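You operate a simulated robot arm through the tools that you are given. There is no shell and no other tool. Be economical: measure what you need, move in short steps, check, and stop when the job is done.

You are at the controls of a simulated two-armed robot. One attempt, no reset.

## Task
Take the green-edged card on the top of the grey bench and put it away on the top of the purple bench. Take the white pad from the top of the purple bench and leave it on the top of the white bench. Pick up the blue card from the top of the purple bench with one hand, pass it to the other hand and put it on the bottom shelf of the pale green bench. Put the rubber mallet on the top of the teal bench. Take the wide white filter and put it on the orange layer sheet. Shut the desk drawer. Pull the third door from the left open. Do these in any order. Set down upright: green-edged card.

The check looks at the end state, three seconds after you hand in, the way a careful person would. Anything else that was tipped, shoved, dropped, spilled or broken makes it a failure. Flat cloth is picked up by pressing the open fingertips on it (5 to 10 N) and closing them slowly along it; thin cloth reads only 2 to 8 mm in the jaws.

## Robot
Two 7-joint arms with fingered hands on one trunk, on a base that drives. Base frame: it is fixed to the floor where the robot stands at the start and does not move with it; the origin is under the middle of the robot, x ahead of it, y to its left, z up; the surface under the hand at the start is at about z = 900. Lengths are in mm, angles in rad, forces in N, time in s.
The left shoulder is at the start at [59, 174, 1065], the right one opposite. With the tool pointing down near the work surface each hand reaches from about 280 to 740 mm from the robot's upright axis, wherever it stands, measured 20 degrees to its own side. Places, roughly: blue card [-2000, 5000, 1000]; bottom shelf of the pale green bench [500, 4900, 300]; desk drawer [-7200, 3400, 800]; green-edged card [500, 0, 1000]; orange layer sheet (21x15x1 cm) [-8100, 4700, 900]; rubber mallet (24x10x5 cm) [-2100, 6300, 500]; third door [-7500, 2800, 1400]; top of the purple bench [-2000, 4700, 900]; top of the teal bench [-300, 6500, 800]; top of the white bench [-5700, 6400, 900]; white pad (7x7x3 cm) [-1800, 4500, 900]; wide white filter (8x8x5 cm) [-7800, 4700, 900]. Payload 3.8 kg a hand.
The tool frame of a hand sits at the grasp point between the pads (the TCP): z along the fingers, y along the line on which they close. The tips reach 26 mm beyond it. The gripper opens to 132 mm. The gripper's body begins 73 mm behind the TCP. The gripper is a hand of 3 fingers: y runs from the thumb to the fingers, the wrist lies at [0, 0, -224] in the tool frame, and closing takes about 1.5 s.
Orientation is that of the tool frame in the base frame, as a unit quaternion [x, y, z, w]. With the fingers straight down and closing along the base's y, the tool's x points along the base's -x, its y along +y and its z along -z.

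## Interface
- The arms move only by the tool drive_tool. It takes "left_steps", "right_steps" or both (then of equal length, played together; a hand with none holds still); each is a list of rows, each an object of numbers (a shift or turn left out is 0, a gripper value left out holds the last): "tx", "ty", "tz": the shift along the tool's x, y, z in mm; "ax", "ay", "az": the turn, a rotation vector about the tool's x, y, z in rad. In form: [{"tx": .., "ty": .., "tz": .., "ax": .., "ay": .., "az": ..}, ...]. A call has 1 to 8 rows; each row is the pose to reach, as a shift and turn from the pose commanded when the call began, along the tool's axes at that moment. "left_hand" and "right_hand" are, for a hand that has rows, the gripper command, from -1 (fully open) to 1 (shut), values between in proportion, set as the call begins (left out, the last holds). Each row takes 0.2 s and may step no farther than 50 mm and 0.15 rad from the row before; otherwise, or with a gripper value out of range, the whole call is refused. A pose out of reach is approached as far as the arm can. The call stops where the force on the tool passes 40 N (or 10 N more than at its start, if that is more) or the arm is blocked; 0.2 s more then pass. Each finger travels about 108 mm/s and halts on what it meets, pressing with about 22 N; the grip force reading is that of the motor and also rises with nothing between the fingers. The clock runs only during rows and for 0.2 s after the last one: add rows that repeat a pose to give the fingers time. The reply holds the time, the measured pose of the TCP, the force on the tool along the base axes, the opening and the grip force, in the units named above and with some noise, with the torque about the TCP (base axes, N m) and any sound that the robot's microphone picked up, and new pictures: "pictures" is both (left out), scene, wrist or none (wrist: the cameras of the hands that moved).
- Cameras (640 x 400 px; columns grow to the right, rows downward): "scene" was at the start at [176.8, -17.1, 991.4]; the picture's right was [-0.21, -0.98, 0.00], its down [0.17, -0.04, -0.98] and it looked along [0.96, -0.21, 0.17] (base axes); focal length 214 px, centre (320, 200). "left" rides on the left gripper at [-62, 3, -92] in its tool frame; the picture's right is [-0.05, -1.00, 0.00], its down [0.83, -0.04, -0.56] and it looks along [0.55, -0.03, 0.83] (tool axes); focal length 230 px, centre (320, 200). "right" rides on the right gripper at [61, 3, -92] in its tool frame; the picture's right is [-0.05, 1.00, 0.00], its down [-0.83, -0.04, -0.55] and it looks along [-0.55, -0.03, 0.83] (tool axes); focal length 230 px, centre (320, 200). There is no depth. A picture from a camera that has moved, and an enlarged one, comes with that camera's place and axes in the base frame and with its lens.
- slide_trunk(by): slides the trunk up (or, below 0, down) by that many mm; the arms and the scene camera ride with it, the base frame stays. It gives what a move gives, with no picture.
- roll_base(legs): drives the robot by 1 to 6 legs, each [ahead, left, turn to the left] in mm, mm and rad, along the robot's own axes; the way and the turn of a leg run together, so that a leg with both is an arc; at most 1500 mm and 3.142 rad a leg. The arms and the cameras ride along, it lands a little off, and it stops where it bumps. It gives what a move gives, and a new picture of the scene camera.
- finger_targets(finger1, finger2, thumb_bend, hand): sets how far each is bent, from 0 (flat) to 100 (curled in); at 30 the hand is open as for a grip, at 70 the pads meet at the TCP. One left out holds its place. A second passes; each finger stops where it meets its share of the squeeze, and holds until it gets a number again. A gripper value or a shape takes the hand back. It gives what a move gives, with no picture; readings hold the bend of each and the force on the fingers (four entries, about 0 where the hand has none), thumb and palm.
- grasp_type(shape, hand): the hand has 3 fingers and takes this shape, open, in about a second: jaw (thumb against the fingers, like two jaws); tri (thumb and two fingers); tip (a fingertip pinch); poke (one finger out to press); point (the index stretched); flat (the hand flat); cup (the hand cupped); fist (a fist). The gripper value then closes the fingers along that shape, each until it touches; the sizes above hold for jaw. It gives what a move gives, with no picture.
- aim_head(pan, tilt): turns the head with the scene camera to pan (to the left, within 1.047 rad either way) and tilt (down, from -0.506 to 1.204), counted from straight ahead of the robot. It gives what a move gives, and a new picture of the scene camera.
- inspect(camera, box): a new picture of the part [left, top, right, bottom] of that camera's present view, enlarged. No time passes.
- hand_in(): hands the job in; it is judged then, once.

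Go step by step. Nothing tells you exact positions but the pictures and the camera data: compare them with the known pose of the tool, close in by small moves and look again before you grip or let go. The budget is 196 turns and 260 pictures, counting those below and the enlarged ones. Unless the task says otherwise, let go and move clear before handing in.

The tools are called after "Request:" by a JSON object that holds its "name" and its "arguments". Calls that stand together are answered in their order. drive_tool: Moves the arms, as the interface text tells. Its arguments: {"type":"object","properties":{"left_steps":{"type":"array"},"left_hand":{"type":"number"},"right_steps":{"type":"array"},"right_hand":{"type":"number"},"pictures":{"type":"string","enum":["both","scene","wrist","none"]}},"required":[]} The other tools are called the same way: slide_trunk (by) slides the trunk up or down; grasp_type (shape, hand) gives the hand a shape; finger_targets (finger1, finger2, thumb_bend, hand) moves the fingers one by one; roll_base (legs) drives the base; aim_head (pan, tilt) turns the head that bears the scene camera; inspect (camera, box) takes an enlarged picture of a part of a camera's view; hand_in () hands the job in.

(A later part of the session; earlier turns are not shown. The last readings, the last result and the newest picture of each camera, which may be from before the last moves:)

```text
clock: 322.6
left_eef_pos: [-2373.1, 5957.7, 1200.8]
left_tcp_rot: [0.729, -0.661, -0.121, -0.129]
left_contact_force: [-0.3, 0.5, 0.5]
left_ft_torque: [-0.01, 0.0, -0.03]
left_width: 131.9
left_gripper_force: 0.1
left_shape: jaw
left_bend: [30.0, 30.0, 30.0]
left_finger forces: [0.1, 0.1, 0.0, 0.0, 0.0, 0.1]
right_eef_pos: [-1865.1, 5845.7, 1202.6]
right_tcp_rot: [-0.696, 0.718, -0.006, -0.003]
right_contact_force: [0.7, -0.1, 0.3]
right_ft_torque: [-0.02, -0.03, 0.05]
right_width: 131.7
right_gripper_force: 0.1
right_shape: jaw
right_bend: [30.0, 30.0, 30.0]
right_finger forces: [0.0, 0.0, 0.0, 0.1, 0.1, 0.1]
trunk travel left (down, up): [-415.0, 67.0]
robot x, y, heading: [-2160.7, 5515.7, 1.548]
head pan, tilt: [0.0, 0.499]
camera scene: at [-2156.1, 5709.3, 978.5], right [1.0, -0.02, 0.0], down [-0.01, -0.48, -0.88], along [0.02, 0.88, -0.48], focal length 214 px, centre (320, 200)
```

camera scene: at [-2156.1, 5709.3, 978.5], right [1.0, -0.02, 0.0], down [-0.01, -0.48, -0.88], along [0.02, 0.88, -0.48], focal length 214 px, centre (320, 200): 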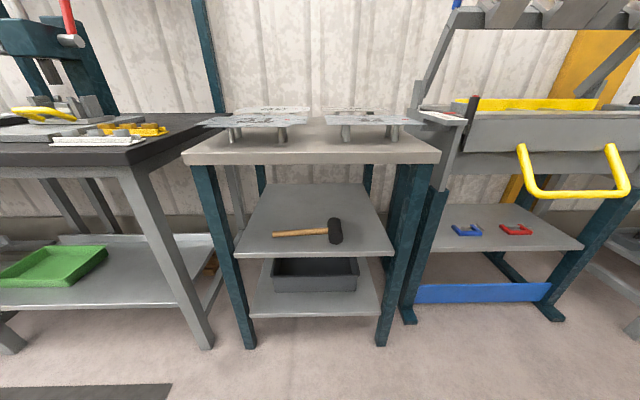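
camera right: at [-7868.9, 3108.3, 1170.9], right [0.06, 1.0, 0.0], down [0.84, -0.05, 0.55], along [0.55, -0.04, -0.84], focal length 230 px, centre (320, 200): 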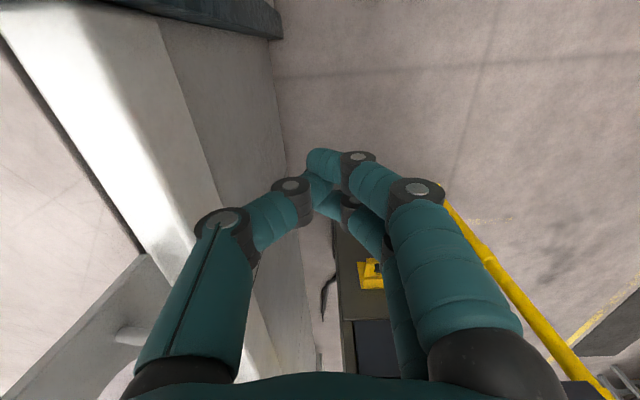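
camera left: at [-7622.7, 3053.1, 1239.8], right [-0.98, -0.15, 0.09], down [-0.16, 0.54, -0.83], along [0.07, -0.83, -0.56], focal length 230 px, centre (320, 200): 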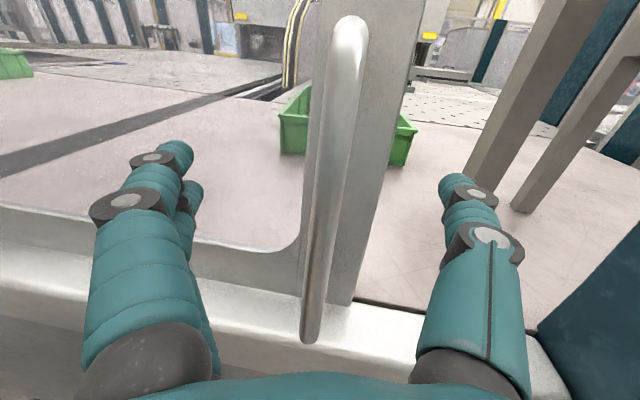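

The mallet lies along x on the shelf (z≈515), head at about [-2080,6300] with its axis along y. I'll grip the head's front end from the front with the left hand pitched 45°. Lower the trunk and shift right.

Request:
{"name": "slide_trunk", "arguments": {"by": -340}}

Request:
{"name": "roll_base", "arguments": {"legs": [[80, -190, 0.023]]}}

Request:
{"name": "drive_tool", "arguments": {"left_steps": [{"ay": -0.1, "ty": -15, "tz": 20}, {"ay": -0.2, "ty": -30, "tz": 50}, {"ay": -0.3, "ty": -45, "tz": 85}, {"ay": -0.4, "ty": -60, "tz": 120}, {"ay": -0.43, "ty": -80, "tz": 150}, {"ay": -0.43, "ty": -100, "tz": 180}, {"ay": -0.43, "ty": -110, "tz": 180}], "pictures": "both"}}

```text
clock: 325.9
left_eef_pos: [-2373.6, 5957.7, 860.7]
left_tcp_rot: [0.728, -0.662, -0.121, -0.131]
left_contact_force: [-0.4, -1.3, 0.4]
left_ft_torque: [-0.03, -0.02, 0.01]
left_width: 131.8
left_gripper_force: 0.0
left_shape: jaw
left_bend: [30.0, 30.0, 30.0]
left_finger forces: [0.1, 0.1, 0.0, 0.1, 0.1, 0.0]
right_eef_pos: [-1864.8, 5844.2, 863.8]
right_tcp_rot: [-0.696, 0.718, -0.006, -0.003]
right_contact_force: [-0.5, 0.7, 0.4]
right_ft_torque: [0.01, 0.01, 0.01]
right_width: 131.9
right_gripper_force: 0.0
right_shape: jaw
right_bend: [30.0, 30.0, 30.0]
right_finger forces: [0.1, 0.0, 0.0, 0.0, 0.1, 0.1]
trunk travel left (down, up): [-75.0, 407.0]
robot x, y, heading: [-2158.1, 5514.4, 1.548]
head pan, tilt: [0.0, 0.499]
```

```text
clock: 328.2
left_eef_pos: [-2195.4, 6029.7, 860.7]
left_tcp_rot: [0.737, -0.652, -0.122, -0.128]
left_contact_force: [0.3, 0.9, 0.0]
left_ft_torque: [-0.01, 0.02, 0.04]
left_width: 131.7
left_gripper_force: 0.1
left_shape: jaw
left_bend: [30.0, 30.0, 30.0]
left_finger forces: [0.0, 0.1, 0.0, 0.1, 0.0, 0.0]
right_eef_pos: [-1685.9, 5929.7, 862.2]
right_tcp_rot: [-0.706, 0.708, -0.006, -0.003]
right_contact_force: [0.0, -1.2, 0.5]
right_ft_torque: [-0.01, 0.01, 0.0]
right_width: 131.9
right_gripper_force: 0.0
right_shape: jaw
right_bend: [30.0, 30.0, 30.0]
right_finger forces: [0.1, 0.0, 0.0, 0.0, 0.0, 0.0]
trunk travel left (down, up): [-75.0, 407.0]
robot x, y, heading: [-1969.2, 5596.1, 1.574]
head pan, tilt: [0.0, 0.499]
camera scene: at [-1972.9, 5779.6, 621.9], right [1.0, 0.01, 0.0], down [0.0, -0.48, -0.88], along [-0.01, 0.88, -0.48], focal length 214 px, centre (320, 200)
```

scene: 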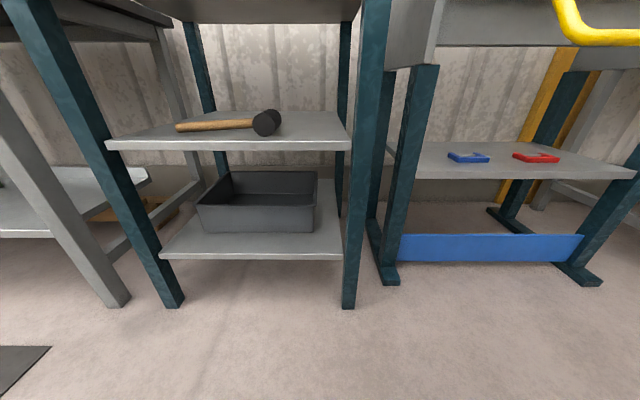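

```text
clock: 329.8
left_eef_pos: [-2092.4, 6104.4, 699.8]
left_tcp_rot: [0.695, -0.608, -0.277, -0.266]
left_contact_force: [-0.3, -0.4, 0.2]
left_ft_torque: [0.01, -0.03, 0.0]
left_width: 132.1
left_gripper_force: 0.2
left_shape: jaw
left_bend: [30.0, 30.0, 30.0]
left_finger forces: [0.1, 0.1, 0.1, 0.1, 0.1, 0.0]
left hand out of reach, approached as far as the arm can: row 7
right_eef_pos: [-1685.8, 5930.9, 863.1]
right_tcp_rot: [-0.706, 0.708, -0.006, -0.003]
right_contact_force: [0.0, 0.3, 0.2]
right_ft_torque: [-0.01, 0.04, -0.03]
right_width: 131.8
right_gripper_force: 0.0
right_shape: jaw
right_bend: [30.0, 30.0, 30.0]
right_finger forces: [0.0, 0.0, 0.0, 0.0, 0.0, 0.1]
trunk travel left (down, up): [-75.0, 407.0]
robot x, y, heading: [-1972.4, 5592.7, 1.578]
head pan, tilt: [0.0, 0.499]
camera scene: at [-1973.0, 5779.5, 621.9], right [1.0, 0.01, 0.0], down [0.0, -0.48, -0.88], along [-0.01, 0.88, -0.48], focal length 214 px, centre (320, 200)
camera left: at [-2096.0, 6081.5, 808.9], right [0.99, 0.16, 0.07], down [0.17, -0.97, -0.2], along [0.04, 0.2, -0.98], focal length 230 px, centre (320, 200)
```

scene: 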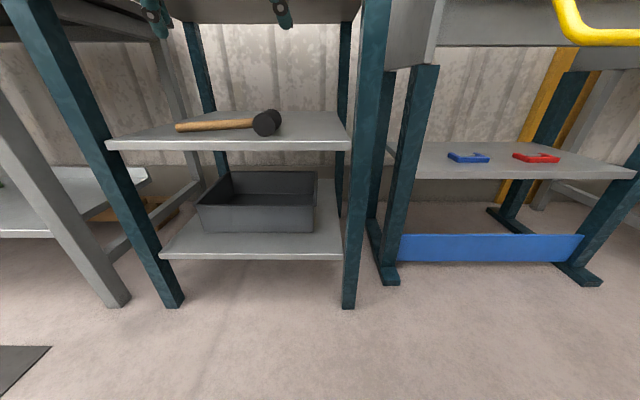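
left: 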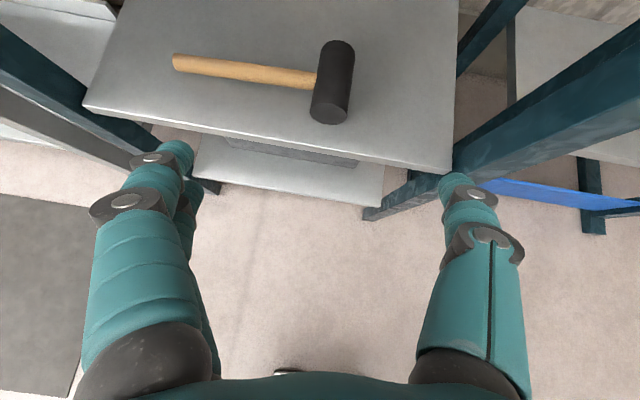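

The head is at x≈-2092, y 6248–6339. Lower the left hand to head height in front of the shelf, tuck the right hand back.

Request:
{"name": "drive_tool", "arguments": {"left_steps": [{"tx": 28, "ty": 1, "tz": 28}, {"tx": 56, "ty": 2, "tz": 56}, {"tx": 84, "ty": 4, "tz": 84}, {"tx": 113, "ty": 5, "tz": 113}, {"tx": 113, "ty": 5, "tz": 113}], "right_steps": [{"tx": 25, "tz": -15}, {"tx": 50, "tz": -30}, {"tx": 75, "tz": -45}, {"tx": 95, "tz": -60}, {"tx": 95, "tz": -60}], "pictures": "none"}}

```text
clock: 331.0
left_eef_pos: [-2120.6, 6108.6, 561.4]
left_tcp_rot: [0.695, -0.608, -0.277, -0.264]
left_contact_force: [0.0, -0.5, -0.8]
left_ft_torque: [0.0, -0.02, 0.0]
left_width: 131.9
left_gripper_force: 0.0
left_shape: jaw
left_bend: [30.0, 30.0, 30.0]
left_finger forces: [0.0, 0.0, 0.0, 0.0, 0.0, 0.0]
left hand out of reach, approached as far as the arm can: row 1, 2, 3, 4, 5
right_eef_pos: [-1702.1, 5847.9, 900.7]
right_tcp_rot: [-0.706, 0.708, -0.006, -0.002]
right_contact_force: [0.0, 0.2, 0.2]
right_ft_torque: [0.04, 0.01, 0.02]
right_width: 131.7
right_gripper_force: 0.1
right_shape: jaw
right_bend: [30.0, 30.0, 30.0]
right_finger forces: [0.0, 0.1, 0.0, 0.0, 0.0, 0.0]
right hand out of reach, approached as far as the arm can: row 3, 4, 5
trunk travel left (down, up): [-75.0, 407.0]
robot x, y, heading: [-1971.4, 5597.6, 1.574]
head pan, tilt: [0.0, 0.499]
```

Request:
{"name": "slide_trunk", "arguments": {"by": -18}}

Request:
{"name": "roll_base", "arguments": {"legs": [[75, -28, 0]]}}

Request:
{"name": "drive_tool", "arguments": {"left_steps": [{}], "pictures": "wrist"}}

```text
clock: 331.6
left_eef_pos: [-2119.1, 6110.4, 544.2]
left_tcp_rot: [0.695, -0.608, -0.277, -0.264]
left_contact_force: [0.0, 0.6, -0.2]
left_ft_torque: [-0.01, 0.02, 0.03]
left_width: 131.7
left_gripper_force: 0.1
left_shape: jaw
left_bend: [30.0, 30.0, 30.0]
left_finger forces: [0.1, 0.0, 0.1, 0.1, 0.1, 0.1]
right_eef_pos: [-1701.6, 5854.9, 880.3]
right_tcp_rot: [-0.706, 0.709, -0.011, -0.008]
right_contact_force: [-0.3, 0.3, 0.3]
right_ft_torque: [0.02, 0.02, 0.07]
right_width: 131.7
right_gripper_force: 0.1
right_shape: jaw
right_bend: [30.0, 30.0, 30.0]
right_finger forces: [0.0, 0.1, 0.0, 0.0, 0.2, 0.0]
trunk travel left (down, up): [-57.0, 425.0]
robot x, y, heading: [-1970.3, 5594.3, 1.577]
head pan, tilt: [0.0, 0.499]
```

```text
clock: 332.7
left_eef_pos: [-2093.6, 6187.0, 543.1]
left_tcp_rot: [0.695, -0.608, -0.277, -0.264]
left_contact_force: [-0.3, -0.3, 0.8]
left_ft_torque: [-0.04, -0.02, 0.01]
left_width: 132.0
left_gripper_force: 0.2
left_shape: jaw
left_bend: [30.0, 30.0, 30.0]
left_finger forces: [0.1, 0.1, 0.0, 0.0, 0.0, 0.0]
right_eef_pos: [-1675.9, 5933.3, 880.8]
right_tcp_rot: [-0.706, 0.708, -0.012, -0.008]
right_contact_force: [1.1, 0.9, 0.9]
right_ft_torque: [-0.06, 0.0, -0.02]
right_width: 132.0
right_gripper_force: 0.1
right_shape: jaw
right_bend: [30.0, 30.0, 30.0]
right_finger forces: [0.0, 0.0, 0.0, 0.0, 0.0, 0.0]
trunk travel left (down, up): [-57.0, 425.0]
robot x, y, heading: [-1941.8, 5672.2, 1.575]
head pan, tilt: [0.0, 0.499]
camera scene: at [-1946.0, 5859.1, 604.1], right [1.0, 0.01, 0.0], down [0.0, -0.48, -0.88], along [-0.01, 0.88, -0.48], focal length 214 px, centre (320, 200)
```

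scene: 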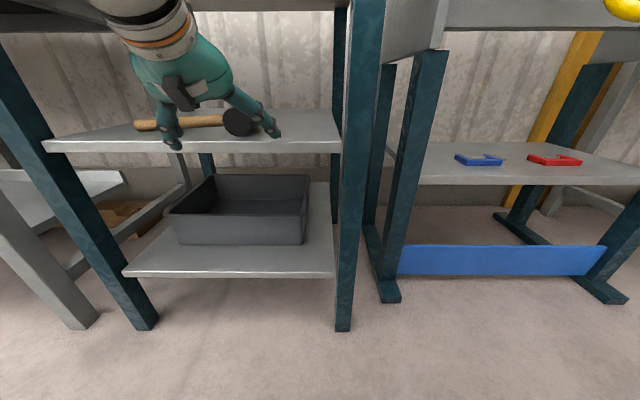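

```text
clock: 333.1
left_eef_pos: [-2093.3, 6187.7, 543.4]
left_tcp_rot: [0.695, -0.608, -0.277, -0.264]
left_contact_force: [0.0, -0.9, -0.2]
left_ft_torque: [-0.01, -0.03, -0.01]
left_width: 132.1
left_gripper_force: 0.1
left_shape: jaw
left_bend: [30.0, 30.0, 30.0]
left_finger forces: [0.1, 0.1, 0.0, 0.1, 0.0, 0.0]
right_eef_pos: [-1675.6, 5933.2, 880.1]
right_tcp_rot: [-0.707, 0.707, -0.01, -0.007]
right_contact_force: [0.7, 0.0, 0.3]
right_ft_torque: [0.01, 0.0, -0.01]
right_width: 131.8
right_gripper_force: 0.1
right_shape: jaw
right_bend: [30.0, 30.0, 30.0]
right_finger forces: [0.0, 0.1, 0.0, 0.0, 0.1, 0.1]
trunk travel left (down, up): [-57.0, 425.0]
robot x, y, heading: [-1940.6, 5674.2, 1.579]
head pan, tilt: [0.0, 0.499]
camera left: at [-2097.6, 6164.8, 652.3], right [0.99, 0.16, 0.07], down [0.17, -0.97, -0.19], along [0.03, 0.2, -0.98], focal length 230 px, centre (320, 200)
```

left: 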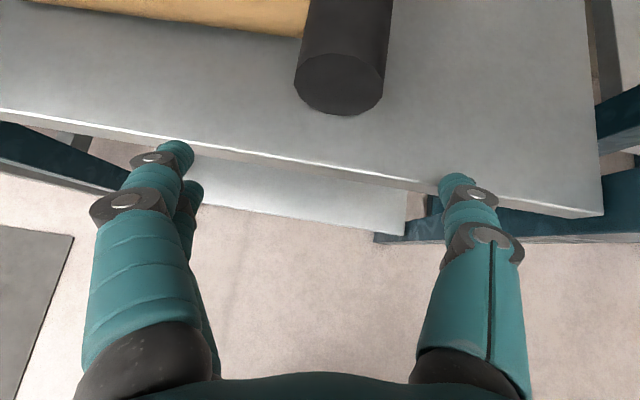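

Aligned. Roll ahead 78 mm so the head front sits between the fingers.

Request:
{"name": "slide_trunk", "arguments": {"by": 5}}

Request:
{"name": "roll_base", "arguments": {"legs": [[80, 0, 0]]}}

Request:
{"name": "drive_tool", "arguments": {"left_steps": [{}], "pictures": "wrist"}}

```text
clock: 333.6
left_eef_pos: [-2092.6, 6186.1, 548.8]
left_tcp_rot: [0.695, -0.608, -0.278, -0.263]
left_contact_force: [0.5, -0.7, 0.6]
left_ft_torque: [0.01, 0.01, 0.05]
left_width: 131.7
left_gripper_force: 0.0
left_shape: jaw
left_bend: [30.0, 30.0, 30.0]
left_finger forces: [0.0, 0.1, 0.1, 0.1, 0.0, 0.1]
right_eef_pos: [-1675.3, 5933.2, 886.3]
right_tcp_rot: [-0.706, 0.708, -0.01, -0.008]
right_contact_force: [-0.3, 0.4, 0.5]
right_ft_torque: [0.02, 0.0, 0.05]
right_width: 131.7
right_gripper_force: 0.0
right_shape: jaw
right_bend: [30.0, 30.0, 30.0]
right_finger forces: [0.1, 0.1, 0.0, 0.1, 0.0, 0.1]
trunk travel left (down, up): [-62.0, 420.0]
robot x, y, heading: [-1942.8, 5673.8, 1.575]
head pan, tilt: [0.0, 0.499]
```

```text
clock: 334.9
left_eef_pos: [-2094.6, 6264.9, 550.5]
left_tcp_rot: [0.695, -0.608, -0.278, -0.264]
left_contact_force: [0.5, -0.2, 0.5]
left_ft_torque: [0.02, -0.01, 0.07]
left_width: 132.1
left_gripper_force: 0.0
left_shape: jaw
left_bend: [30.0, 29.0, 30.0]
left_finger forces: [0.6, 0.4, 0.0, 0.0, 0.0, 0.0]
right_eef_pos: [-1672.2, 6011.1, 885.5]
right_tcp_rot: [0.708, -0.706, 0.008, 0.006]
right_contact_force: [-0.2, 0.7, -0.7]
right_ft_torque: [-0.02, 0.05, 0.03]
right_width: 131.7
right_gripper_force: 0.0
right_shape: jaw
right_bend: [30.0, 30.0, 30.0]
right_finger forces: [0.1, 0.0, 0.0, 0.0, 0.0, 0.0]
trunk travel left (down, up): [-62.0, 420.0]
robot x, y, heading: [-1942.0, 5749.5, 1.576]
head pan, tilt: [0.0, 0.499]
stopped in leg 1: the robot was blocked; the commanded pose is now the measured one
camera scene: at [-1944.6, 5937.2, 609.7], right [1.0, 0.01, 0.0], down [0.0, -0.48, -0.88], along [-0.01, 0.88, -0.48], focal length 214 px, centre (320, 200)
```

scene: 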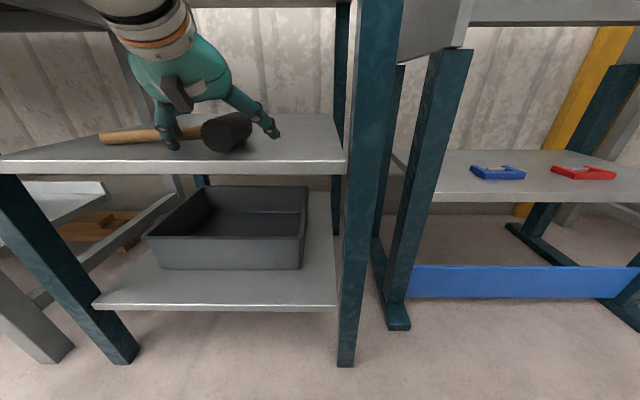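

```text
clock: 335.3
left_eef_pos: [-2094.7, 6264.8, 550.1]
left_tcp_rot: [0.696, -0.607, -0.278, -0.263]
left_contact_force: [0.5, -0.4, 0.6]
left_ft_torque: [-0.03, 0.09, 0.06]
left_width: 132.2
left_gripper_force: 0.0
left_shape: jaw
left_bend: [30.0, 29.0, 30.0]
left_finger forces: [0.8, 1.6, 0.0, 0.1, 0.1, 0.0]
right_eef_pos: [-1673.5, 6011.7, 886.8]
right_tcp_rot: [0.708, -0.706, 0.009, 0.006]
right_contact_force: [-0.3, 0.0, 0.3]
right_ft_torque: [0.03, 0.01, 0.0]
right_width: 131.9
right_gripper_force: 0.0
right_shape: jaw
right_bend: [30.0, 30.0, 30.0]
right_finger forces: [0.0, 0.0, 0.0, 0.0, 0.0, 0.0]
trunk travel left (down, up): [-62.0, 420.0]
robot x, y, heading: [-1944.8, 5754.8, 1.582]
head pan, tilt: [0.0, 0.499]
camera left: at [-2098.1, 6242.1, 658.8], right [0.98, 0.16, 0.06], down [0.17, -0.97, -0.19], along [0.03, 0.2, -0.98], focal length 230 px, centre (320, 200)
```

left: 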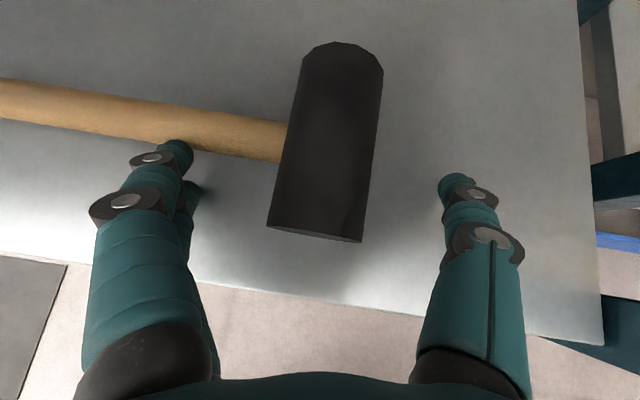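

A fingertip just touches the handle; back 12 mm, then close on the head.

Request:
{"name": "drive_tool", "arguments": {"left_steps": [{"tx": 8, "ty": 1, "tz": -8}, {"tx": 8, "ty": 1, "tz": -8}], "pictures": "none"}}

Request:
{"name": "drive_tool", "arguments": {"left_steps": [{}, {}, {}, {}, {}, {}, {}], "left_hand": 1, "pictures": "wrist"}}

```text
clock: 335.9
left_eef_pos: [-2094.2, 6252.4, 550.0]
left_tcp_rot: [0.696, -0.606, -0.281, -0.265]
left_contact_force: [-0.7, 0.3, 0.7]
left_ft_torque: [0.0, -0.02, 0.03]
left_width: 132.1
left_gripper_force: 0.0
left_shape: jaw
left_bend: [30.0, 30.0, 30.0]
left_finger forces: [0.0, 0.0, 0.0, 0.0, 0.1, 0.0]
right_eef_pos: [-1674.2, 6009.3, 887.4]
right_tcp_rot: [0.707, -0.707, 0.006, 0.005]
right_contact_force: [-0.2, 0.2, 1.2]
right_ft_torque: [-0.01, -0.03, 0.01]
right_width: 131.9
right_gripper_force: 0.1
right_shape: jaw
right_bend: [30.0, 30.0, 30.0]
right_finger forces: [0.0, 0.0, 0.1, 0.0, 0.0, 0.1]
trunk travel left (down, up): [-62.0, 420.0]
robot x, y, heading: [-1944.8, 5754.7, 1.58]
head pan, tilt: [0.0, 0.499]
```

```text
clock: 337.5
left_eef_pos: [-2093.8, 6252.4, 551.8]
left_tcp_rot: [0.696, -0.605, -0.281, -0.265]
left_contact_force: [-4.3, 1.3, 25.3]
left_ft_torque: [0.02, 1.9, -0.08]
left_width: 54.9
left_gripper_force: 21.9
left_shape: jaw
left_bend: [72.0, 59.0, 70.0]
left_finger forces: [17.3, 25.7, 0.0, 0.0, 18.7, 0.0]
right_eef_pos: [-1673.0, 6007.2, 887.5]
right_tcp_rot: [0.708, -0.706, 0.007, 0.005]
right_contact_force: [0.2, 0.8, -0.5]
right_ft_torque: [0.03, 0.0, -0.01]
right_width: 131.8
right_gripper_force: 0.1
right_shape: jaw
right_bend: [30.0, 30.0, 30.0]
right_finger forces: [0.0, 0.1, 0.1, 0.1, 0.0, 0.0]
trunk travel left (down, up): [-62.0, 420.0]
robot x, y, heading: [-1941.2, 5754.8, 1.583]
head pan, tilt: [0.0, 0.499]
camera left: at [-2098.2, 6228.9, 660.2], right [0.98, 0.16, 0.06], down [0.17, -0.96, -0.2], along [0.03, 0.21, -0.98], focal length 230 px, centre (320, 200)
```

left: 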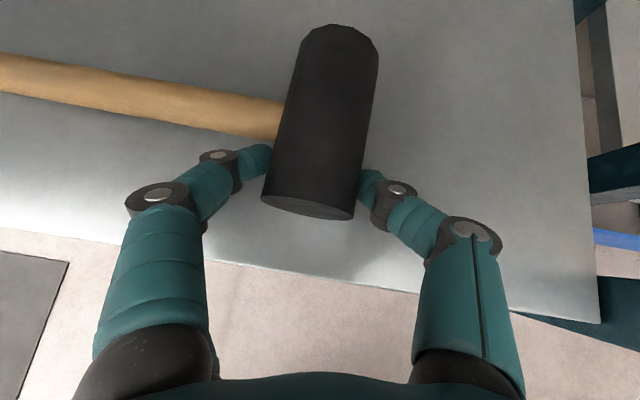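

Gripped. Lift with the trunk 60 mm, then back out.

Request:
{"name": "slide_trunk", "arguments": {"by": 60}}

Request:
{"name": "roll_base", "arguments": {"legs": [[-280, 0, 0]]}}

Request:
{"name": "drive_tool", "arguments": {"left_steps": [{}], "pictures": "both"}}

```text
clock: 338.5
left_eef_pos: [-2094.4, 6255.8, 606.5]
left_tcp_rot: [0.697, -0.609, -0.276, -0.261]
left_contact_force: [-0.1, 0.4, -3.5]
left_ft_torque: [-0.08, -0.12, 0.01]
left_width: 47.3
left_gripper_force: 22.0
left_shape: jaw
left_bend: [71.0, 66.0, 71.0]
left_finger forces: [17.3, 0.0, 0.0, 0.0, 17.3, 0.0]
right_eef_pos: [-1675.0, 6015.3, 945.7]
right_tcp_rot: [-0.707, 0.707, -0.01, -0.007]
right_contact_force: [0.0, -0.1, 0.0]
right_ft_torque: [0.0, 0.03, 0.01]
right_width: 131.8
right_gripper_force: 0.1
right_shape: jaw
right_bend: [30.0, 30.0, 30.0]
right_finger forces: [0.0, 0.0, 0.0, 0.0, 0.1, 0.0]
trunk travel left (down, up): [-122.0, 360.0]
robot x, y, heading: [-1944.3, 5754.8, 1.579]
head pan, tilt: [0.0, 0.499]
```

```text
clock: 340.5
left_eef_pos: [-2092.0, 5963.6, 607.8]
left_tcp_rot: [0.697, -0.608, -0.277, -0.261]
left_contact_force: [-0.3, -0.3, -2.7]
left_ft_torque: [-0.1, -0.11, -0.03]
left_width: 47.4
left_gripper_force: 22.4
left_shape: jaw
left_bend: [71.0, 66.0, 71.0]
left_finger forces: [17.2, 0.0, 0.0, 0.1, 17.2, 0.1]
right_eef_pos: [-1672.5, 5723.2, 946.5]
right_tcp_rot: [-0.707, 0.707, -0.011, -0.007]
right_contact_force: [-0.4, -0.8, -0.9]
right_ft_torque: [-0.02, 0.03, -0.03]
right_width: 131.9
right_gripper_force: 0.1
right_shape: jaw
right_bend: [30.0, 30.0, 30.0]
right_finger forces: [0.1, 0.1, 0.0, 0.0, 0.0, 0.0]
trunk travel left (down, up): [-122.0, 360.0]
robot x, y, heading: [-1938.3, 5463.8, 1.575]
head pan, tilt: [0.0, 0.499]
camera scene: at [-1942.9, 5642.2, 672.3], right [1.0, 0.01, 0.0], down [0.0, -0.48, -0.88], along [-0.01, 0.88, -0.48], focal length 214 px, centre (320, 200)
```

scene: 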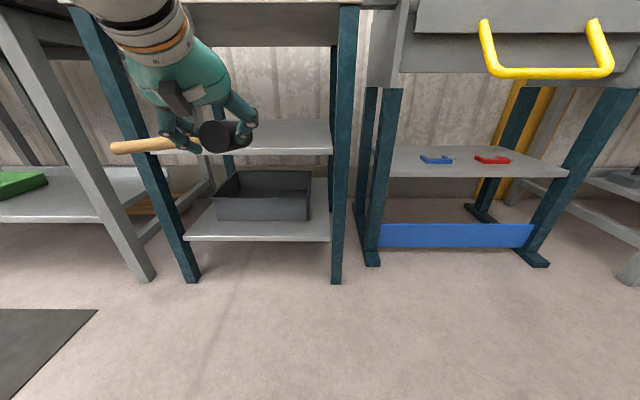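

```text
clock: 340.9
left_eef_pos: [-2091.1, 5964.6, 607.3]
left_tcp_rot: [0.697, -0.608, -0.276, -0.262]
left_contact_force: [-0.2, -0.6, -2.8]
left_ft_torque: [-0.09, -0.13, 0.0]
left_width: 47.4
left_gripper_force: 22.8
left_shape: jaw
left_bend: [71.0, 66.0, 71.0]
left_finger forces: [17.3, 0.0, 0.0, 0.1, 17.3, 0.0]
right_eef_pos: [-1671.7, 5723.7, 946.7]
right_tcp_rot: [-0.707, 0.707, -0.011, -0.006]
right_contact_force: [0.3, -0.8, 0.3]
right_ft_torque: [0.03, -0.01, -0.05]
right_width: 131.9
right_gripper_force: 0.1
right_shape: jaw
right_bend: [30.0, 30.0, 30.0]
right_finger forces: [0.1, 0.1, 0.1, 0.0, 0.0, 0.0]
trunk travel left (down, up): [-122.0, 360.0]
robot x, y, heading: [-1942.4, 5461.8, 1.581]
head pan, tilt: [0.0, 0.499]
camera scene: at [-1942.9, 5642.4, 672.2], right [1.0, 0.01, 0.0], down [0.0, -0.48, -0.88], along [-0.01, 0.88, -0.48], focal length 214 px, centre (320, 200)
camera left: at [-2095.8, 5942.6, 715.6], right [0.99, 0.16, 0.06], down [0.17, -0.97, -0.19], along [0.03, 0.2, -0.98], focal length 230 px, centre (320, 200)
```

scene: 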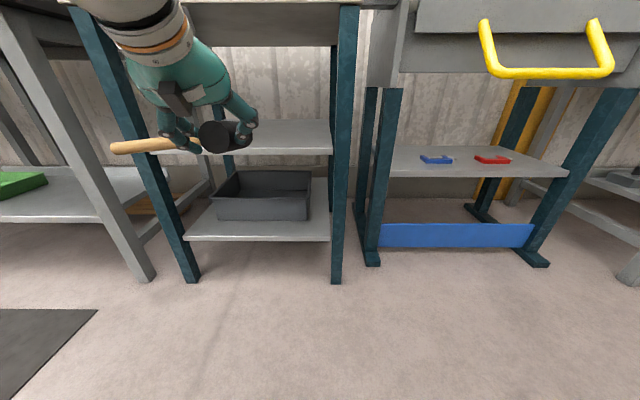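
left: 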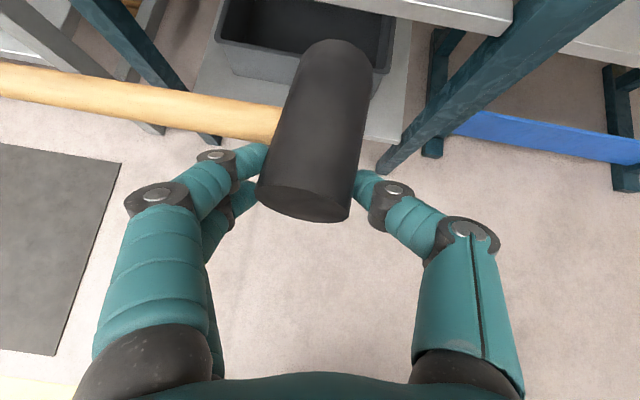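

Mallet held. Raise the trunk and strafe right toward the teal bench.

Request:
{"name": "slide_trunk", "arguments": {"by": 310}}

Request:
{"name": "roll_base", "arguments": {"legs": [[0, -1450, 0]]}}

Request:
{"name": "aim_head", "arguments": {"pan": 0.0, "tilt": 0.2}}

```text
clock: 344.0
left_eef_pos: [-2092.2, 5941.6, 1101.7]
left_tcp_rot: [0.626, -0.539, -0.397, -0.399]
left_contact_force: [0.0, 0.5, -3.2]
left_ft_torque: [-0.16, -0.12, -0.01]
left_width: 47.3
left_gripper_force: 22.0
left_shape: jaw
left_bend: [71.0, 66.0, 71.0]
left_finger forces: [17.1, 0.0, 0.1, 0.1, 17.3, 0.0]
right_eef_pos: [-1672.3, 5724.0, 1255.3]
right_tcp_rot: [-0.707, 0.707, -0.011, -0.007]
right_contact_force: [-0.6, -0.3, 0.8]
right_ft_torque: [-0.01, 0.0, -0.01]
right_width: 131.8
right_gripper_force: 0.1
right_shape: jaw
right_bend: [30.0, 30.0, 30.0]
right_finger forces: [0.0, 0.0, 0.0, 0.1, 0.0, 0.0]
trunk travel left (down, up): [-432.0, 50.0]
robot x, y, heading: [-1939.9, 5464.0, 1.577]
head pan, tilt: [0.0, 0.499]
```

```text
clock: 356.6
left_eef_pos: [-665.3, 5936.4, 1102.7]
left_tcp_rot: [0.619, -0.547, -0.392, -0.405]
left_contact_force: [0.0, 0.4, -2.2]
left_ft_torque: [-0.1, -0.12, 0.02]
left_width: 47.3
left_gripper_force: 22.1
left_shape: jaw
left_bend: [71.0, 66.0, 71.0]
left_finger forces: [17.1, 0.1, 0.1, 0.1, 17.2, 0.0]
right_eef_pos: [-249.7, 5708.7, 1256.0]
right_tcp_rot: [-0.697, 0.717, -0.01, -0.007]
right_contact_force: [-0.3, 0.1, 0.5]
right_ft_torque: [0.01, -0.03, -0.03]
right_width: 131.9
right_gripper_force: 0.2
right_shape: jaw
right_bend: [30.0, 30.0, 30.0]
right_finger forces: [0.1, 0.1, 0.1, 0.1, 0.0, 0.1]
trunk travel left (down, up): [-432.0, 50.0]
robot x, y, heading: [-529.4, 5453.6, 1.55]
head pan, tilt: [0.0, 0.499]
camera scene: at [-523.4, 5650.7, 1001.0], right [1.0, -0.02, 0.0], down [-0.01, -0.48, -0.88], along [0.02, 0.88, -0.48], focal length 214 px, centre (320, 200)
```

scene: 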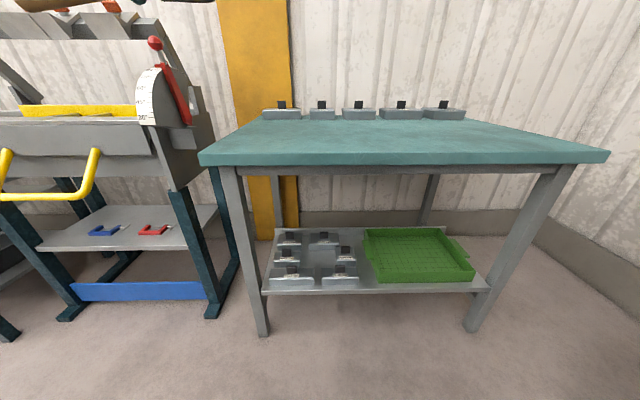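

```text
clock: 357.4
left_eef_pos: [-663.5, 5936.7, 1101.5]
left_tcp_rot: [0.619, -0.548, -0.391, -0.404]
left_contact_force: [-1.7, 0.5, -2.1]
left_ft_torque: [-0.12, -0.12, -0.02]
left_width: 47.2
left_gripper_force: 22.0
left_shape: jaw
left_bend: [71.0, 66.0, 71.0]
left_finger forces: [17.3, 0.0, 0.0, 0.0, 17.4, 0.1]
right_eef_pos: [-251.6, 5708.2, 1255.6]
right_tcp_rot: [-0.697, 0.717, -0.01, -0.006]
right_contact_force: [-0.4, -0.5, -0.2]
right_ft_torque: [0.01, 0.0, 0.01]
right_width: 131.8
right_gripper_force: 0.0
right_shape: jaw
right_bend: [30.0, 30.0, 30.0]
right_finger forces: [0.1, 0.0, 0.0, 0.0, 0.0, 0.0]
trunk travel left (down, up): [-432.0, 50.0]
robot x, y, heading: [-527.2, 5456.8, 1.551]
head pan, tilt: [0.0, 0.201]
camera scene: at [-523.4, 5652.9, 1028.6], right [1.0, -0.02, 0.0], down [0.0, -0.2, -0.98], along [0.02, 0.98, -0.2], focal length 214 px, centre (320, 200)
```

scene: 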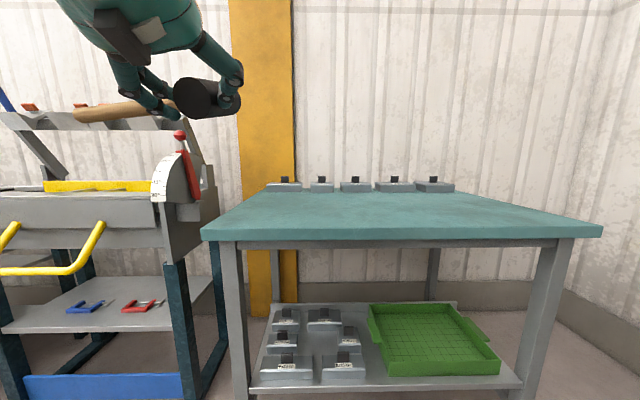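

The teal bench top is clear at its front. Drive so the mallet comes over it.

Request:
{"name": "roll_base", "arguments": {"legs": [[0, -360, 0.02], [390, 0, 0]]}}

Request:
{"name": "drive_tool", "arguments": {"left_steps": [{"ay": 0.1, "tx": 20}, {"ay": 0.2, "tx": 45, "tz": 5}, {"ay": 0.3, "tx": 70, "tz": 10}, {"ay": 0.39, "tx": 90, "tz": 20}, {"ay": 0.39, "tx": 110, "tz": 40}, {"ay": 0.39, "tx": 110, "tz": 40}], "pictures": "both"}}

```text
clock: 363.1
left_eef_pos: [-310.4, 6317.4, 1102.0]
left_tcp_rot: [0.625, -0.542, -0.394, -0.401]
left_contact_force: [-0.4, 0.4, -3.1]
left_ft_torque: [-0.15, -0.13, -0.01]
left_width: 47.6
left_gripper_force: 22.7
left_shape: jaw
left_bend: [71.0, 66.0, 71.0]
left_finger forces: [17.3, 0.0, 0.1, 0.1, 17.3, 0.0]
right_eef_pos: [107.1, 6097.9, 1255.5]
right_tcp_rot: [-0.704, 0.71, -0.009, -0.007]
right_contact_force: [0.9, -0.4, 0.0]
right_ft_torque: [-0.02, 0.03, 0.04]
right_width: 132.1
right_gripper_force: 0.0
right_shape: jaw
right_bend: [30.0, 30.0, 30.0]
right_finger forces: [0.0, 0.1, 0.0, 0.0, 0.0, 0.1]
trunk travel left (down, up): [-432.0, 50.0]
robot x, y, heading: [-163.8, 5840.3, 1.568]
head pan, tilt: [0.0, 0.201]
camera scene: at [-164.3, 6037.5, 1028.7], right [1.0, 0.0, 0.0], down [0.0, -0.2, -0.98], along [0.0, 0.98, -0.2], focal length 214 px, centre (320, 200)
```

scene: 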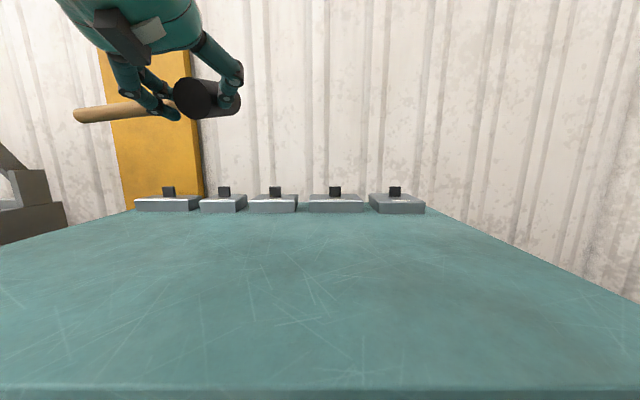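

```text
clock: 364.5
left_eef_pos: [-315.8, 6313.5, 984.9]
left_tcp_rot: [0.689, -0.609, -0.266, -0.289]
left_contact_force: [0.0, -0.4, -3.6]
left_ft_torque: [-0.11, -0.09, 0.03]
left_width: 46.9
left_gripper_force: 21.4
left_shape: jaw
left_bend: [71.0, 66.0, 71.0]
left_finger forces: [17.3, 0.1, 0.0, 0.1, 17.3, 0.1]
left hand out of reach, approached as far as the arm can: row 3, 4, 5, 6
right_eef_pos: [107.7, 6096.8, 1256.0]
right_tcp_rot: [-0.704, 0.71, -0.01, -0.007]
right_contact_force: [-0.2, 0.4, 0.5]
right_ft_torque: [-0.02, 0.0, -0.03]
right_width: 132.0
right_gripper_force: 0.2
right_shape: jaw
right_bend: [30.0, 30.0, 30.0]
right_finger forces: [0.0, 0.0, 0.0, 0.1, 0.0, 0.0]
trunk travel left (down, up): [-432.0, 50.0]
robot x, y, heading: [-162.1, 5842.2, 1.57]
head pan, tilt: [0.0, 0.201]
camera scene: at [-163.9, 6037.1, 1028.7], right [1.0, 0.0, 0.0], down [0.0, -0.2, -0.98], along [0.0, 0.98, -0.2], focal length 214 px, centre (320, 200)
camera left: at [-324.7, 6289.1, 1093.1], right [0.99, 0.13, 0.11], down [0.15, -0.97, -0.21], along [0.08, 0.22, -0.97], focal length 230 px, centre (320, 200)
```

scene: 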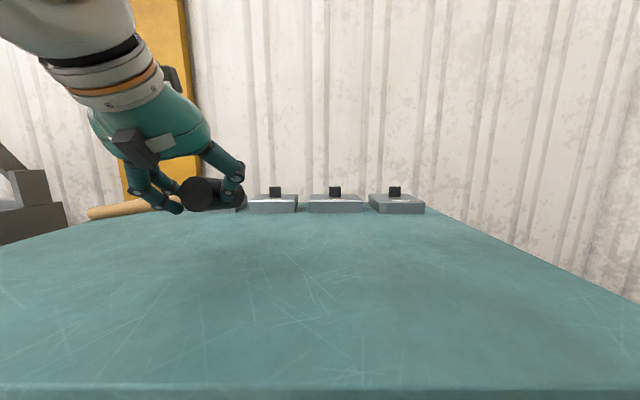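
left: 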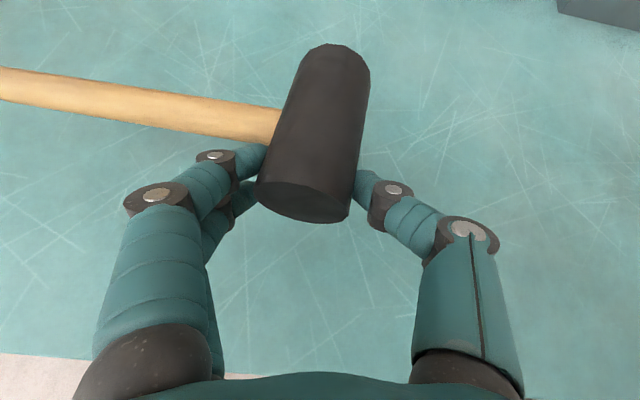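

Lower with the trunk toward the top.

Request:
{"name": "slide_trunk", "arguments": {"by": -85}}

Request:
{"name": "drive_tool", "arguments": {"left_steps": [{}], "pictures": "both"}}

```text
clock: 365.8
left_eef_pos: [-316.4, 6315.2, 902.6]
left_tcp_rot: [0.69, -0.609, -0.267, -0.287]
left_contact_force: [0.1, -0.1, -1.2]
left_ft_torque: [-0.07, 0.03, -0.01]
left_width: 47.1
left_gripper_force: 21.9
left_shape: jaw
left_bend: [71.0, 66.0, 71.0]
left_finger forces: [17.2, 0.0, 0.0, 0.0, 17.7, 0.1]
right_eef_pos: [106.7, 6098.3, 1171.4]
right_tcp_rot: [-0.704, 0.71, -0.011, -0.006]
right_contact_force: [-0.1, 0.3, -1.1]
right_ft_torque: [-0.03, 0.01, 0.0]
right_width: 131.8
right_gripper_force: 0.1
right_shape: jaw
right_bend: [30.0, 30.0, 30.0]
right_finger forces: [0.1, 0.0, 0.0, 0.0, 0.1, 0.0]
trunk travel left (down, up): [-347.0, 135.0]
robot x, y, heading: [-165.4, 5836.5, 1.574]
head pan, tilt: [0.0, 0.201]
```

```text
clock: 366.1
left_eef_pos: [-315.7, 6315.4, 903.3]
left_tcp_rot: [0.69, -0.608, -0.267, -0.288]
left_contact_force: [0.4, 0.0, -2.5]
left_ft_torque: [-0.07, 0.05, 0.02]
left_width: 47.1
left_gripper_force: 22.1
left_shape: jaw
left_bend: [71.0, 66.0, 71.0]
left_finger forces: [17.3, 0.0, 0.0, 0.1, 17.7, 0.1]
right_eef_pos: [106.9, 6097.4, 1170.8]
right_tcp_rot: [-0.704, 0.71, -0.01, -0.007]
right_contact_force: [0.0, 0.4, 0.0]
right_ft_torque: [-0.01, -0.01, 0.0]
right_width: 131.9
right_gripper_force: 0.0
right_shape: jaw
right_bend: [30.0, 30.0, 30.0]
right_finger forces: [0.0, 0.0, 0.1, 0.0, 0.1, 0.0]
trunk travel left (down, up): [-347.0, 135.0]
robot x, y, heading: [-164.5, 5838.5, 1.568]
head pan, tilt: [0.0, 0.201]
camera scene: at [-164.3, 6024.5, 927.2], right [1.0, 0.0, 0.0], down [0.0, -0.2, -0.98], along [0.0, 0.98, -0.2], focal length 214 px, centre (320, 200)
camera left: at [-324.5, 6290.5, 1010.4], right [0.99, 0.13, 0.11], down [0.15, -0.97, -0.21], along [0.08, 0.22, -0.97], focal length 230 px, centre (320, 200)
```

scene: 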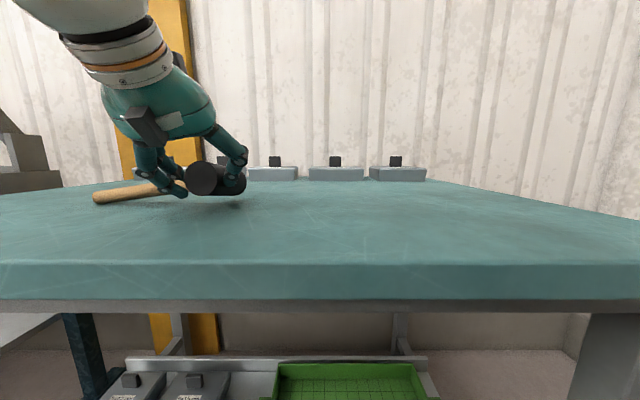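
left: 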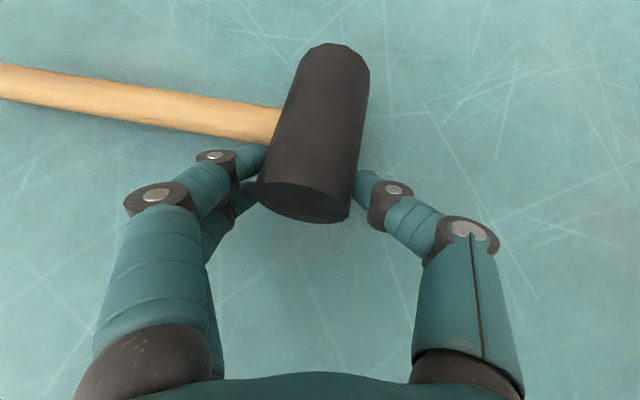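

Request:
{"name": "drive_tool", "arguments": {"left_steps": [{"tx": 2, "tz": 2}, {"tx": 4, "tz": 4}, {"tx": 6, "tz": 6}, {"tx": 8, "tz": 8}, {"tx": 10, "tz": 10}, {"tx": 12, "tz": 12}, {"tx": 14, "tz": 14}], "pictures": "scene"}}

```text
clock: 367.8
left_eef_pos: [-313.0, 6315.6, 885.2]
left_tcp_rot: [0.689, -0.608, -0.269, -0.29]
left_contact_force: [0.3, -2.7, 12.1]
left_ft_torque: [0.09, 0.98, 0.18]
left_width: 46.0
left_gripper_force: 21.9
left_shape: jaw
left_bend: [72.0, 68.0, 70.0]
left_finger forces: [18.5, 10.8, 0.1, 0.0, 19.4, 0.0]
right_eef_pos: [108.4, 6097.9, 1170.9]
right_tcp_rot: [-0.704, 0.71, -0.01, -0.005]
right_contact_force: [0.3, 0.2, -0.6]
right_ft_torque: [0.05, 0.01, 0.01]
right_width: 131.8
right_gripper_force: 0.1
right_shape: jaw
right_bend: [30.0, 30.0, 30.0]
right_finger forces: [0.0, 0.1, 0.0, 0.0, 0.0, 0.0]
trunk travel left (down, up): [-347.0, 135.0]
robot x, y, heading: [-164.4, 5841.9, 1.569]
head pan, tilt: [0.0, 0.201]
camera scene: at [-164.0, 6023.6, 927.5], right [1.0, 0.0, 0.0], down [0.0, -0.2, -0.98], along [0.0, 0.98, -0.2], focal length 214 px, centre (320, 200)
```

scene: 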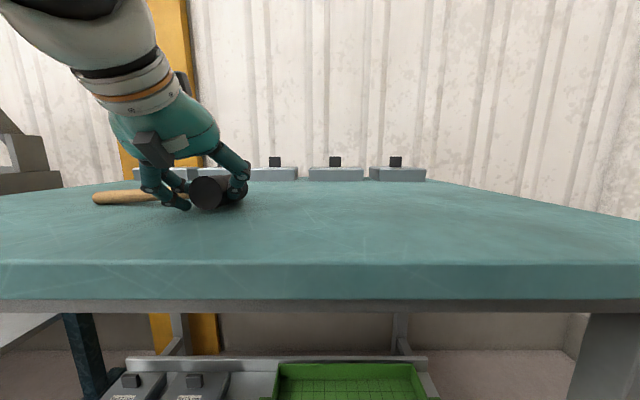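

The head is down on the bench. Open and withdraw backwards and up.

Request:
{"name": "drive_tool", "arguments": {"left_steps": [{}, {}, {}, {}, {}, {"tz": -25}, {"tz": -60}, {"tz": -90}], "left_hand": -1, "pictures": "both"}}

```text
clock: 369.6
left_eef_pos: [-306.9, 6275.0, 954.0]
left_tcp_rot: [0.689, -0.61, -0.266, -0.288]
left_contact_force: [0.1, -0.1, 0.3]
left_ft_torque: [0.03, -0.02, 0.01]
left_width: 131.9
left_gripper_force: 0.1
left_shape: jaw
left_bend: [30.0, 30.0, 30.0]
left_finger forces: [0.1, 0.0, 0.1, 0.0, 0.0, 0.1]
left hand out of reach, approached as far as the arm can: row 7, 8
right_eef_pos: [108.3, 6095.7, 1171.5]
right_tcp_rot: [-0.705, 0.709, -0.009, -0.006]
right_contact_force: [0.7, -0.1, -0.5]
right_ft_torque: [0.01, 0.02, -0.03]
right_width: 131.9
right_gripper_force: 0.1
right_shape: jaw
right_bend: [30.0, 30.0, 30.0]
right_finger forces: [0.0, 0.0, 0.0, 0.0, 0.0, 0.0]
trunk travel left (down, up): [-347.0, 135.0]
robot x, y, heading: [-160.6, 5841.3, 1.569]
head pan, tilt: [0.0, 0.201]
camera scene: at [-164.0, 6023.6, 927.4], right [1.0, 0.0, 0.0], down [0.0, -0.2, -0.98], along [0.0, 0.98, -0.2], focal length 214 px, centre (320, 200)
camera left: at [-315.1, 6249.8, 1061.3], right [0.99, 0.13, 0.11], down [0.15, -0.97, -0.21], along [0.08, 0.22, -0.97], focal length 230 px, centre (320, 200)
```

scene: 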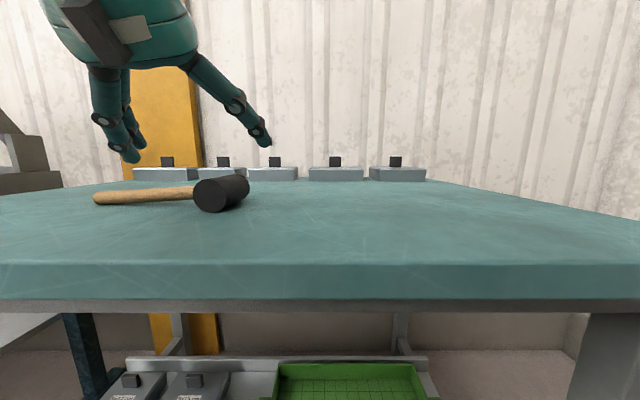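
left: 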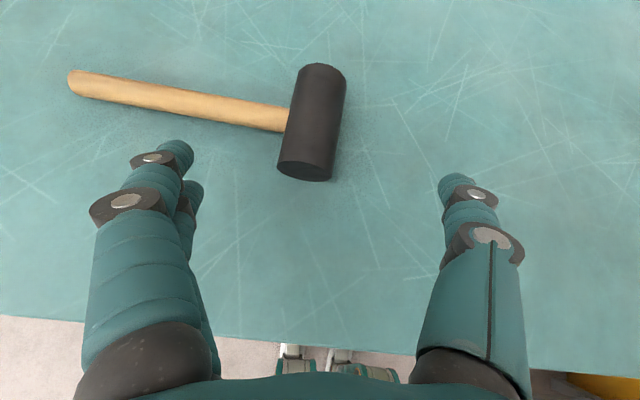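

The mallet lies on the teal bench. Restore the left hand to pointing down, then go round to the back side of the purple bench for the blue card.

Request:
{"name": "drive_tool", "arguments": {"left_steps": [{"ay": 0.12, "tx": -20, "tz": -25}, {"ay": 0.24, "tx": -40, "tz": -50}, {"ay": 0.36, "tx": -60, "tz": -70}, {"ay": 0.48, "tx": -75, "tz": -90}, {"ay": 0.6, "tx": -85, "tz": -100}, {"ay": 0.72, "tx": -95, "tz": -100}, {"ay": 0.77, "tx": -100, "tz": -100}], "pictures": "none"}}

Request:
{"name": "roll_base", "arguments": {"legs": [[-300, 0, 0], [0, 1450, 0], [0, 480, 0], [0, 0, 3.14]]}}

Request:
{"name": "aim_head", "arguments": {"pan": 0.0, "tilt": 0.3}}

```text
clock: 371.1
left_eef_pos: [-316.4, 6273.7, 1094.7]
left_tcp_rot: [0.739, -0.672, 0.014, -0.038]
left_contact_force: [-0.5, -0.6, 0.7]
left_ft_torque: [0.03, 0.01, 0.0]
left_width: 132.0
left_gripper_force: 0.1
left_shape: jaw
left_bend: [30.0, 30.0, 30.0]
left_finger forces: [0.1, 0.1, 0.0, 0.0, 0.1, 0.1]
right_eef_pos: [107.6, 6098.4, 1171.0]
right_tcp_rot: [-0.704, 0.71, -0.01, -0.007]
right_contact_force: [0.5, -0.4, 0.5]
right_ft_torque: [0.02, 0.0, 0.0]
right_width: 132.0
right_gripper_force: 0.2
right_shape: jaw
right_bend: [30.0, 30.0, 30.0]
right_finger forces: [0.0, 0.0, 0.1, 0.0, 0.0, 0.0]
trunk travel left (down, up): [-347.0, 135.0]
robot x, y, heading: [-162.3, 5843.4, 1.576]
head pan, tilt: [0.0, 0.201]
```

```text
clock: 397.2
left_eef_pos: [-1939.2, 5094.9, 1093.9]
left_tcp_rot: [0.68, 0.732, -0.039, -0.013]
left_contact_force: [-0.1, 0.6, -0.1]
left_ft_torque: [0.0, -0.03, 0.05]
left_width: 132.2
left_gripper_force: 0.0
left_shape: jaw
left_bend: [30.0, 30.0, 30.0]
left_finger forces: [0.1, 0.1, 0.0, 0.1, 0.0, 0.1]
right_eef_pos: [-2357.7, 5280.2, 1171.1]
right_tcp_rot: [0.717, 0.697, 0.006, -0.01]
right_contact_force: [-0.3, 0.2, -0.3]
right_ft_torque: [-0.01, -0.03, -0.02]
right_width: 131.6
right_gripper_force: 0.0
right_shape: jaw
right_bend: [30.0, 30.0, 30.0]
right_finger forces: [0.0, 0.1, 0.0, 0.0, 0.0, 0.0]
trunk travel left (down, up): [-347.0, 135.0]
robot x, y, heading: [-2085.4, 5533.2, -1.589]
head pan, tilt: [0.0, 0.201]
camera scene: at [-2086.1, 5350.0, 927.2], right [-1.0, 0.02, 0.0], down [0.0, 0.2, -0.98], along [-0.02, -0.98, -0.2], focal length 214 px, centre (320, 200)
```

scene: 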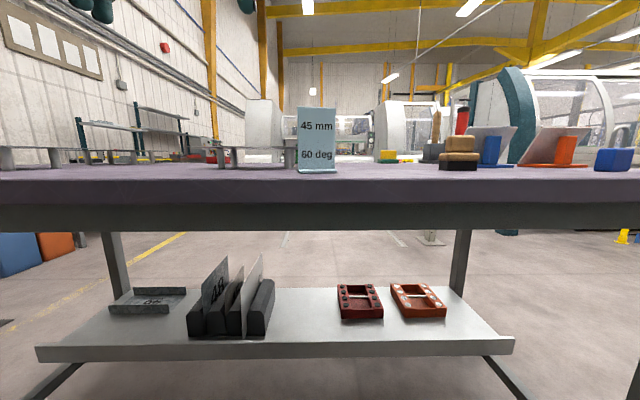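

```text
clock: 397.8
left_eef_pos: [-1938.3, 5095.5, 1094.2]
left_tcp_rot: [0.68, 0.733, -0.038, -0.012]
left_contact_force: [0.1, 0.1, -0.5]
left_ft_torque: [-0.04, -0.03, -0.01]
left_width: 132.0
left_gripper_force: 0.0
left_shape: jaw
left_bend: [30.0, 30.0, 30.0]
left_finger forces: [0.0, 0.0, 0.0, 0.1, 0.0, 0.1]
right_eef_pos: [-2358.0, 5279.4, 1171.1]
right_tcp_rot: [0.717, 0.697, 0.007, -0.01]
right_contact_force: [0.1, -0.3, -0.5]
right_ft_torque: [0.01, -0.05, 0.04]
right_width: 131.8
right_gripper_force: 0.1
right_shape: jaw
right_bend: [30.0, 30.0, 30.0]
right_finger forces: [0.0, 0.0, 0.0, 0.0, 0.0, 0.0]
trunk travel left (down, up): [-347.0, 135.0]
robot x, y, heading: [-2081.6, 5532.8, -1.592]
head pan, tilt: [0.0, 0.3]
camera scene: at [-2086.1, 5349.8, 918.0], right [-1.0, 0.02, 0.0], down [0.01, 0.3, -0.96], along [-0.02, -0.96, -0.3], focal length 214 px, centre (320, 200)
```

scene: 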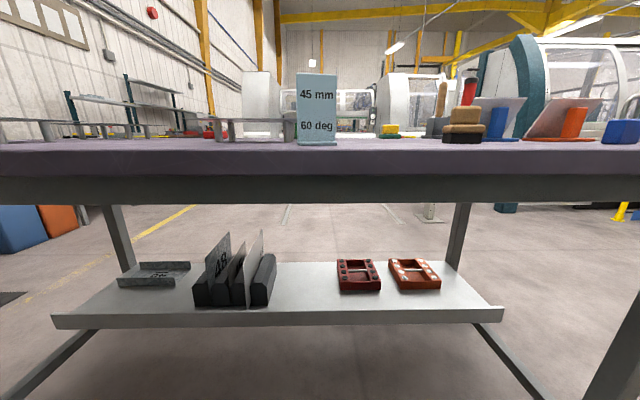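

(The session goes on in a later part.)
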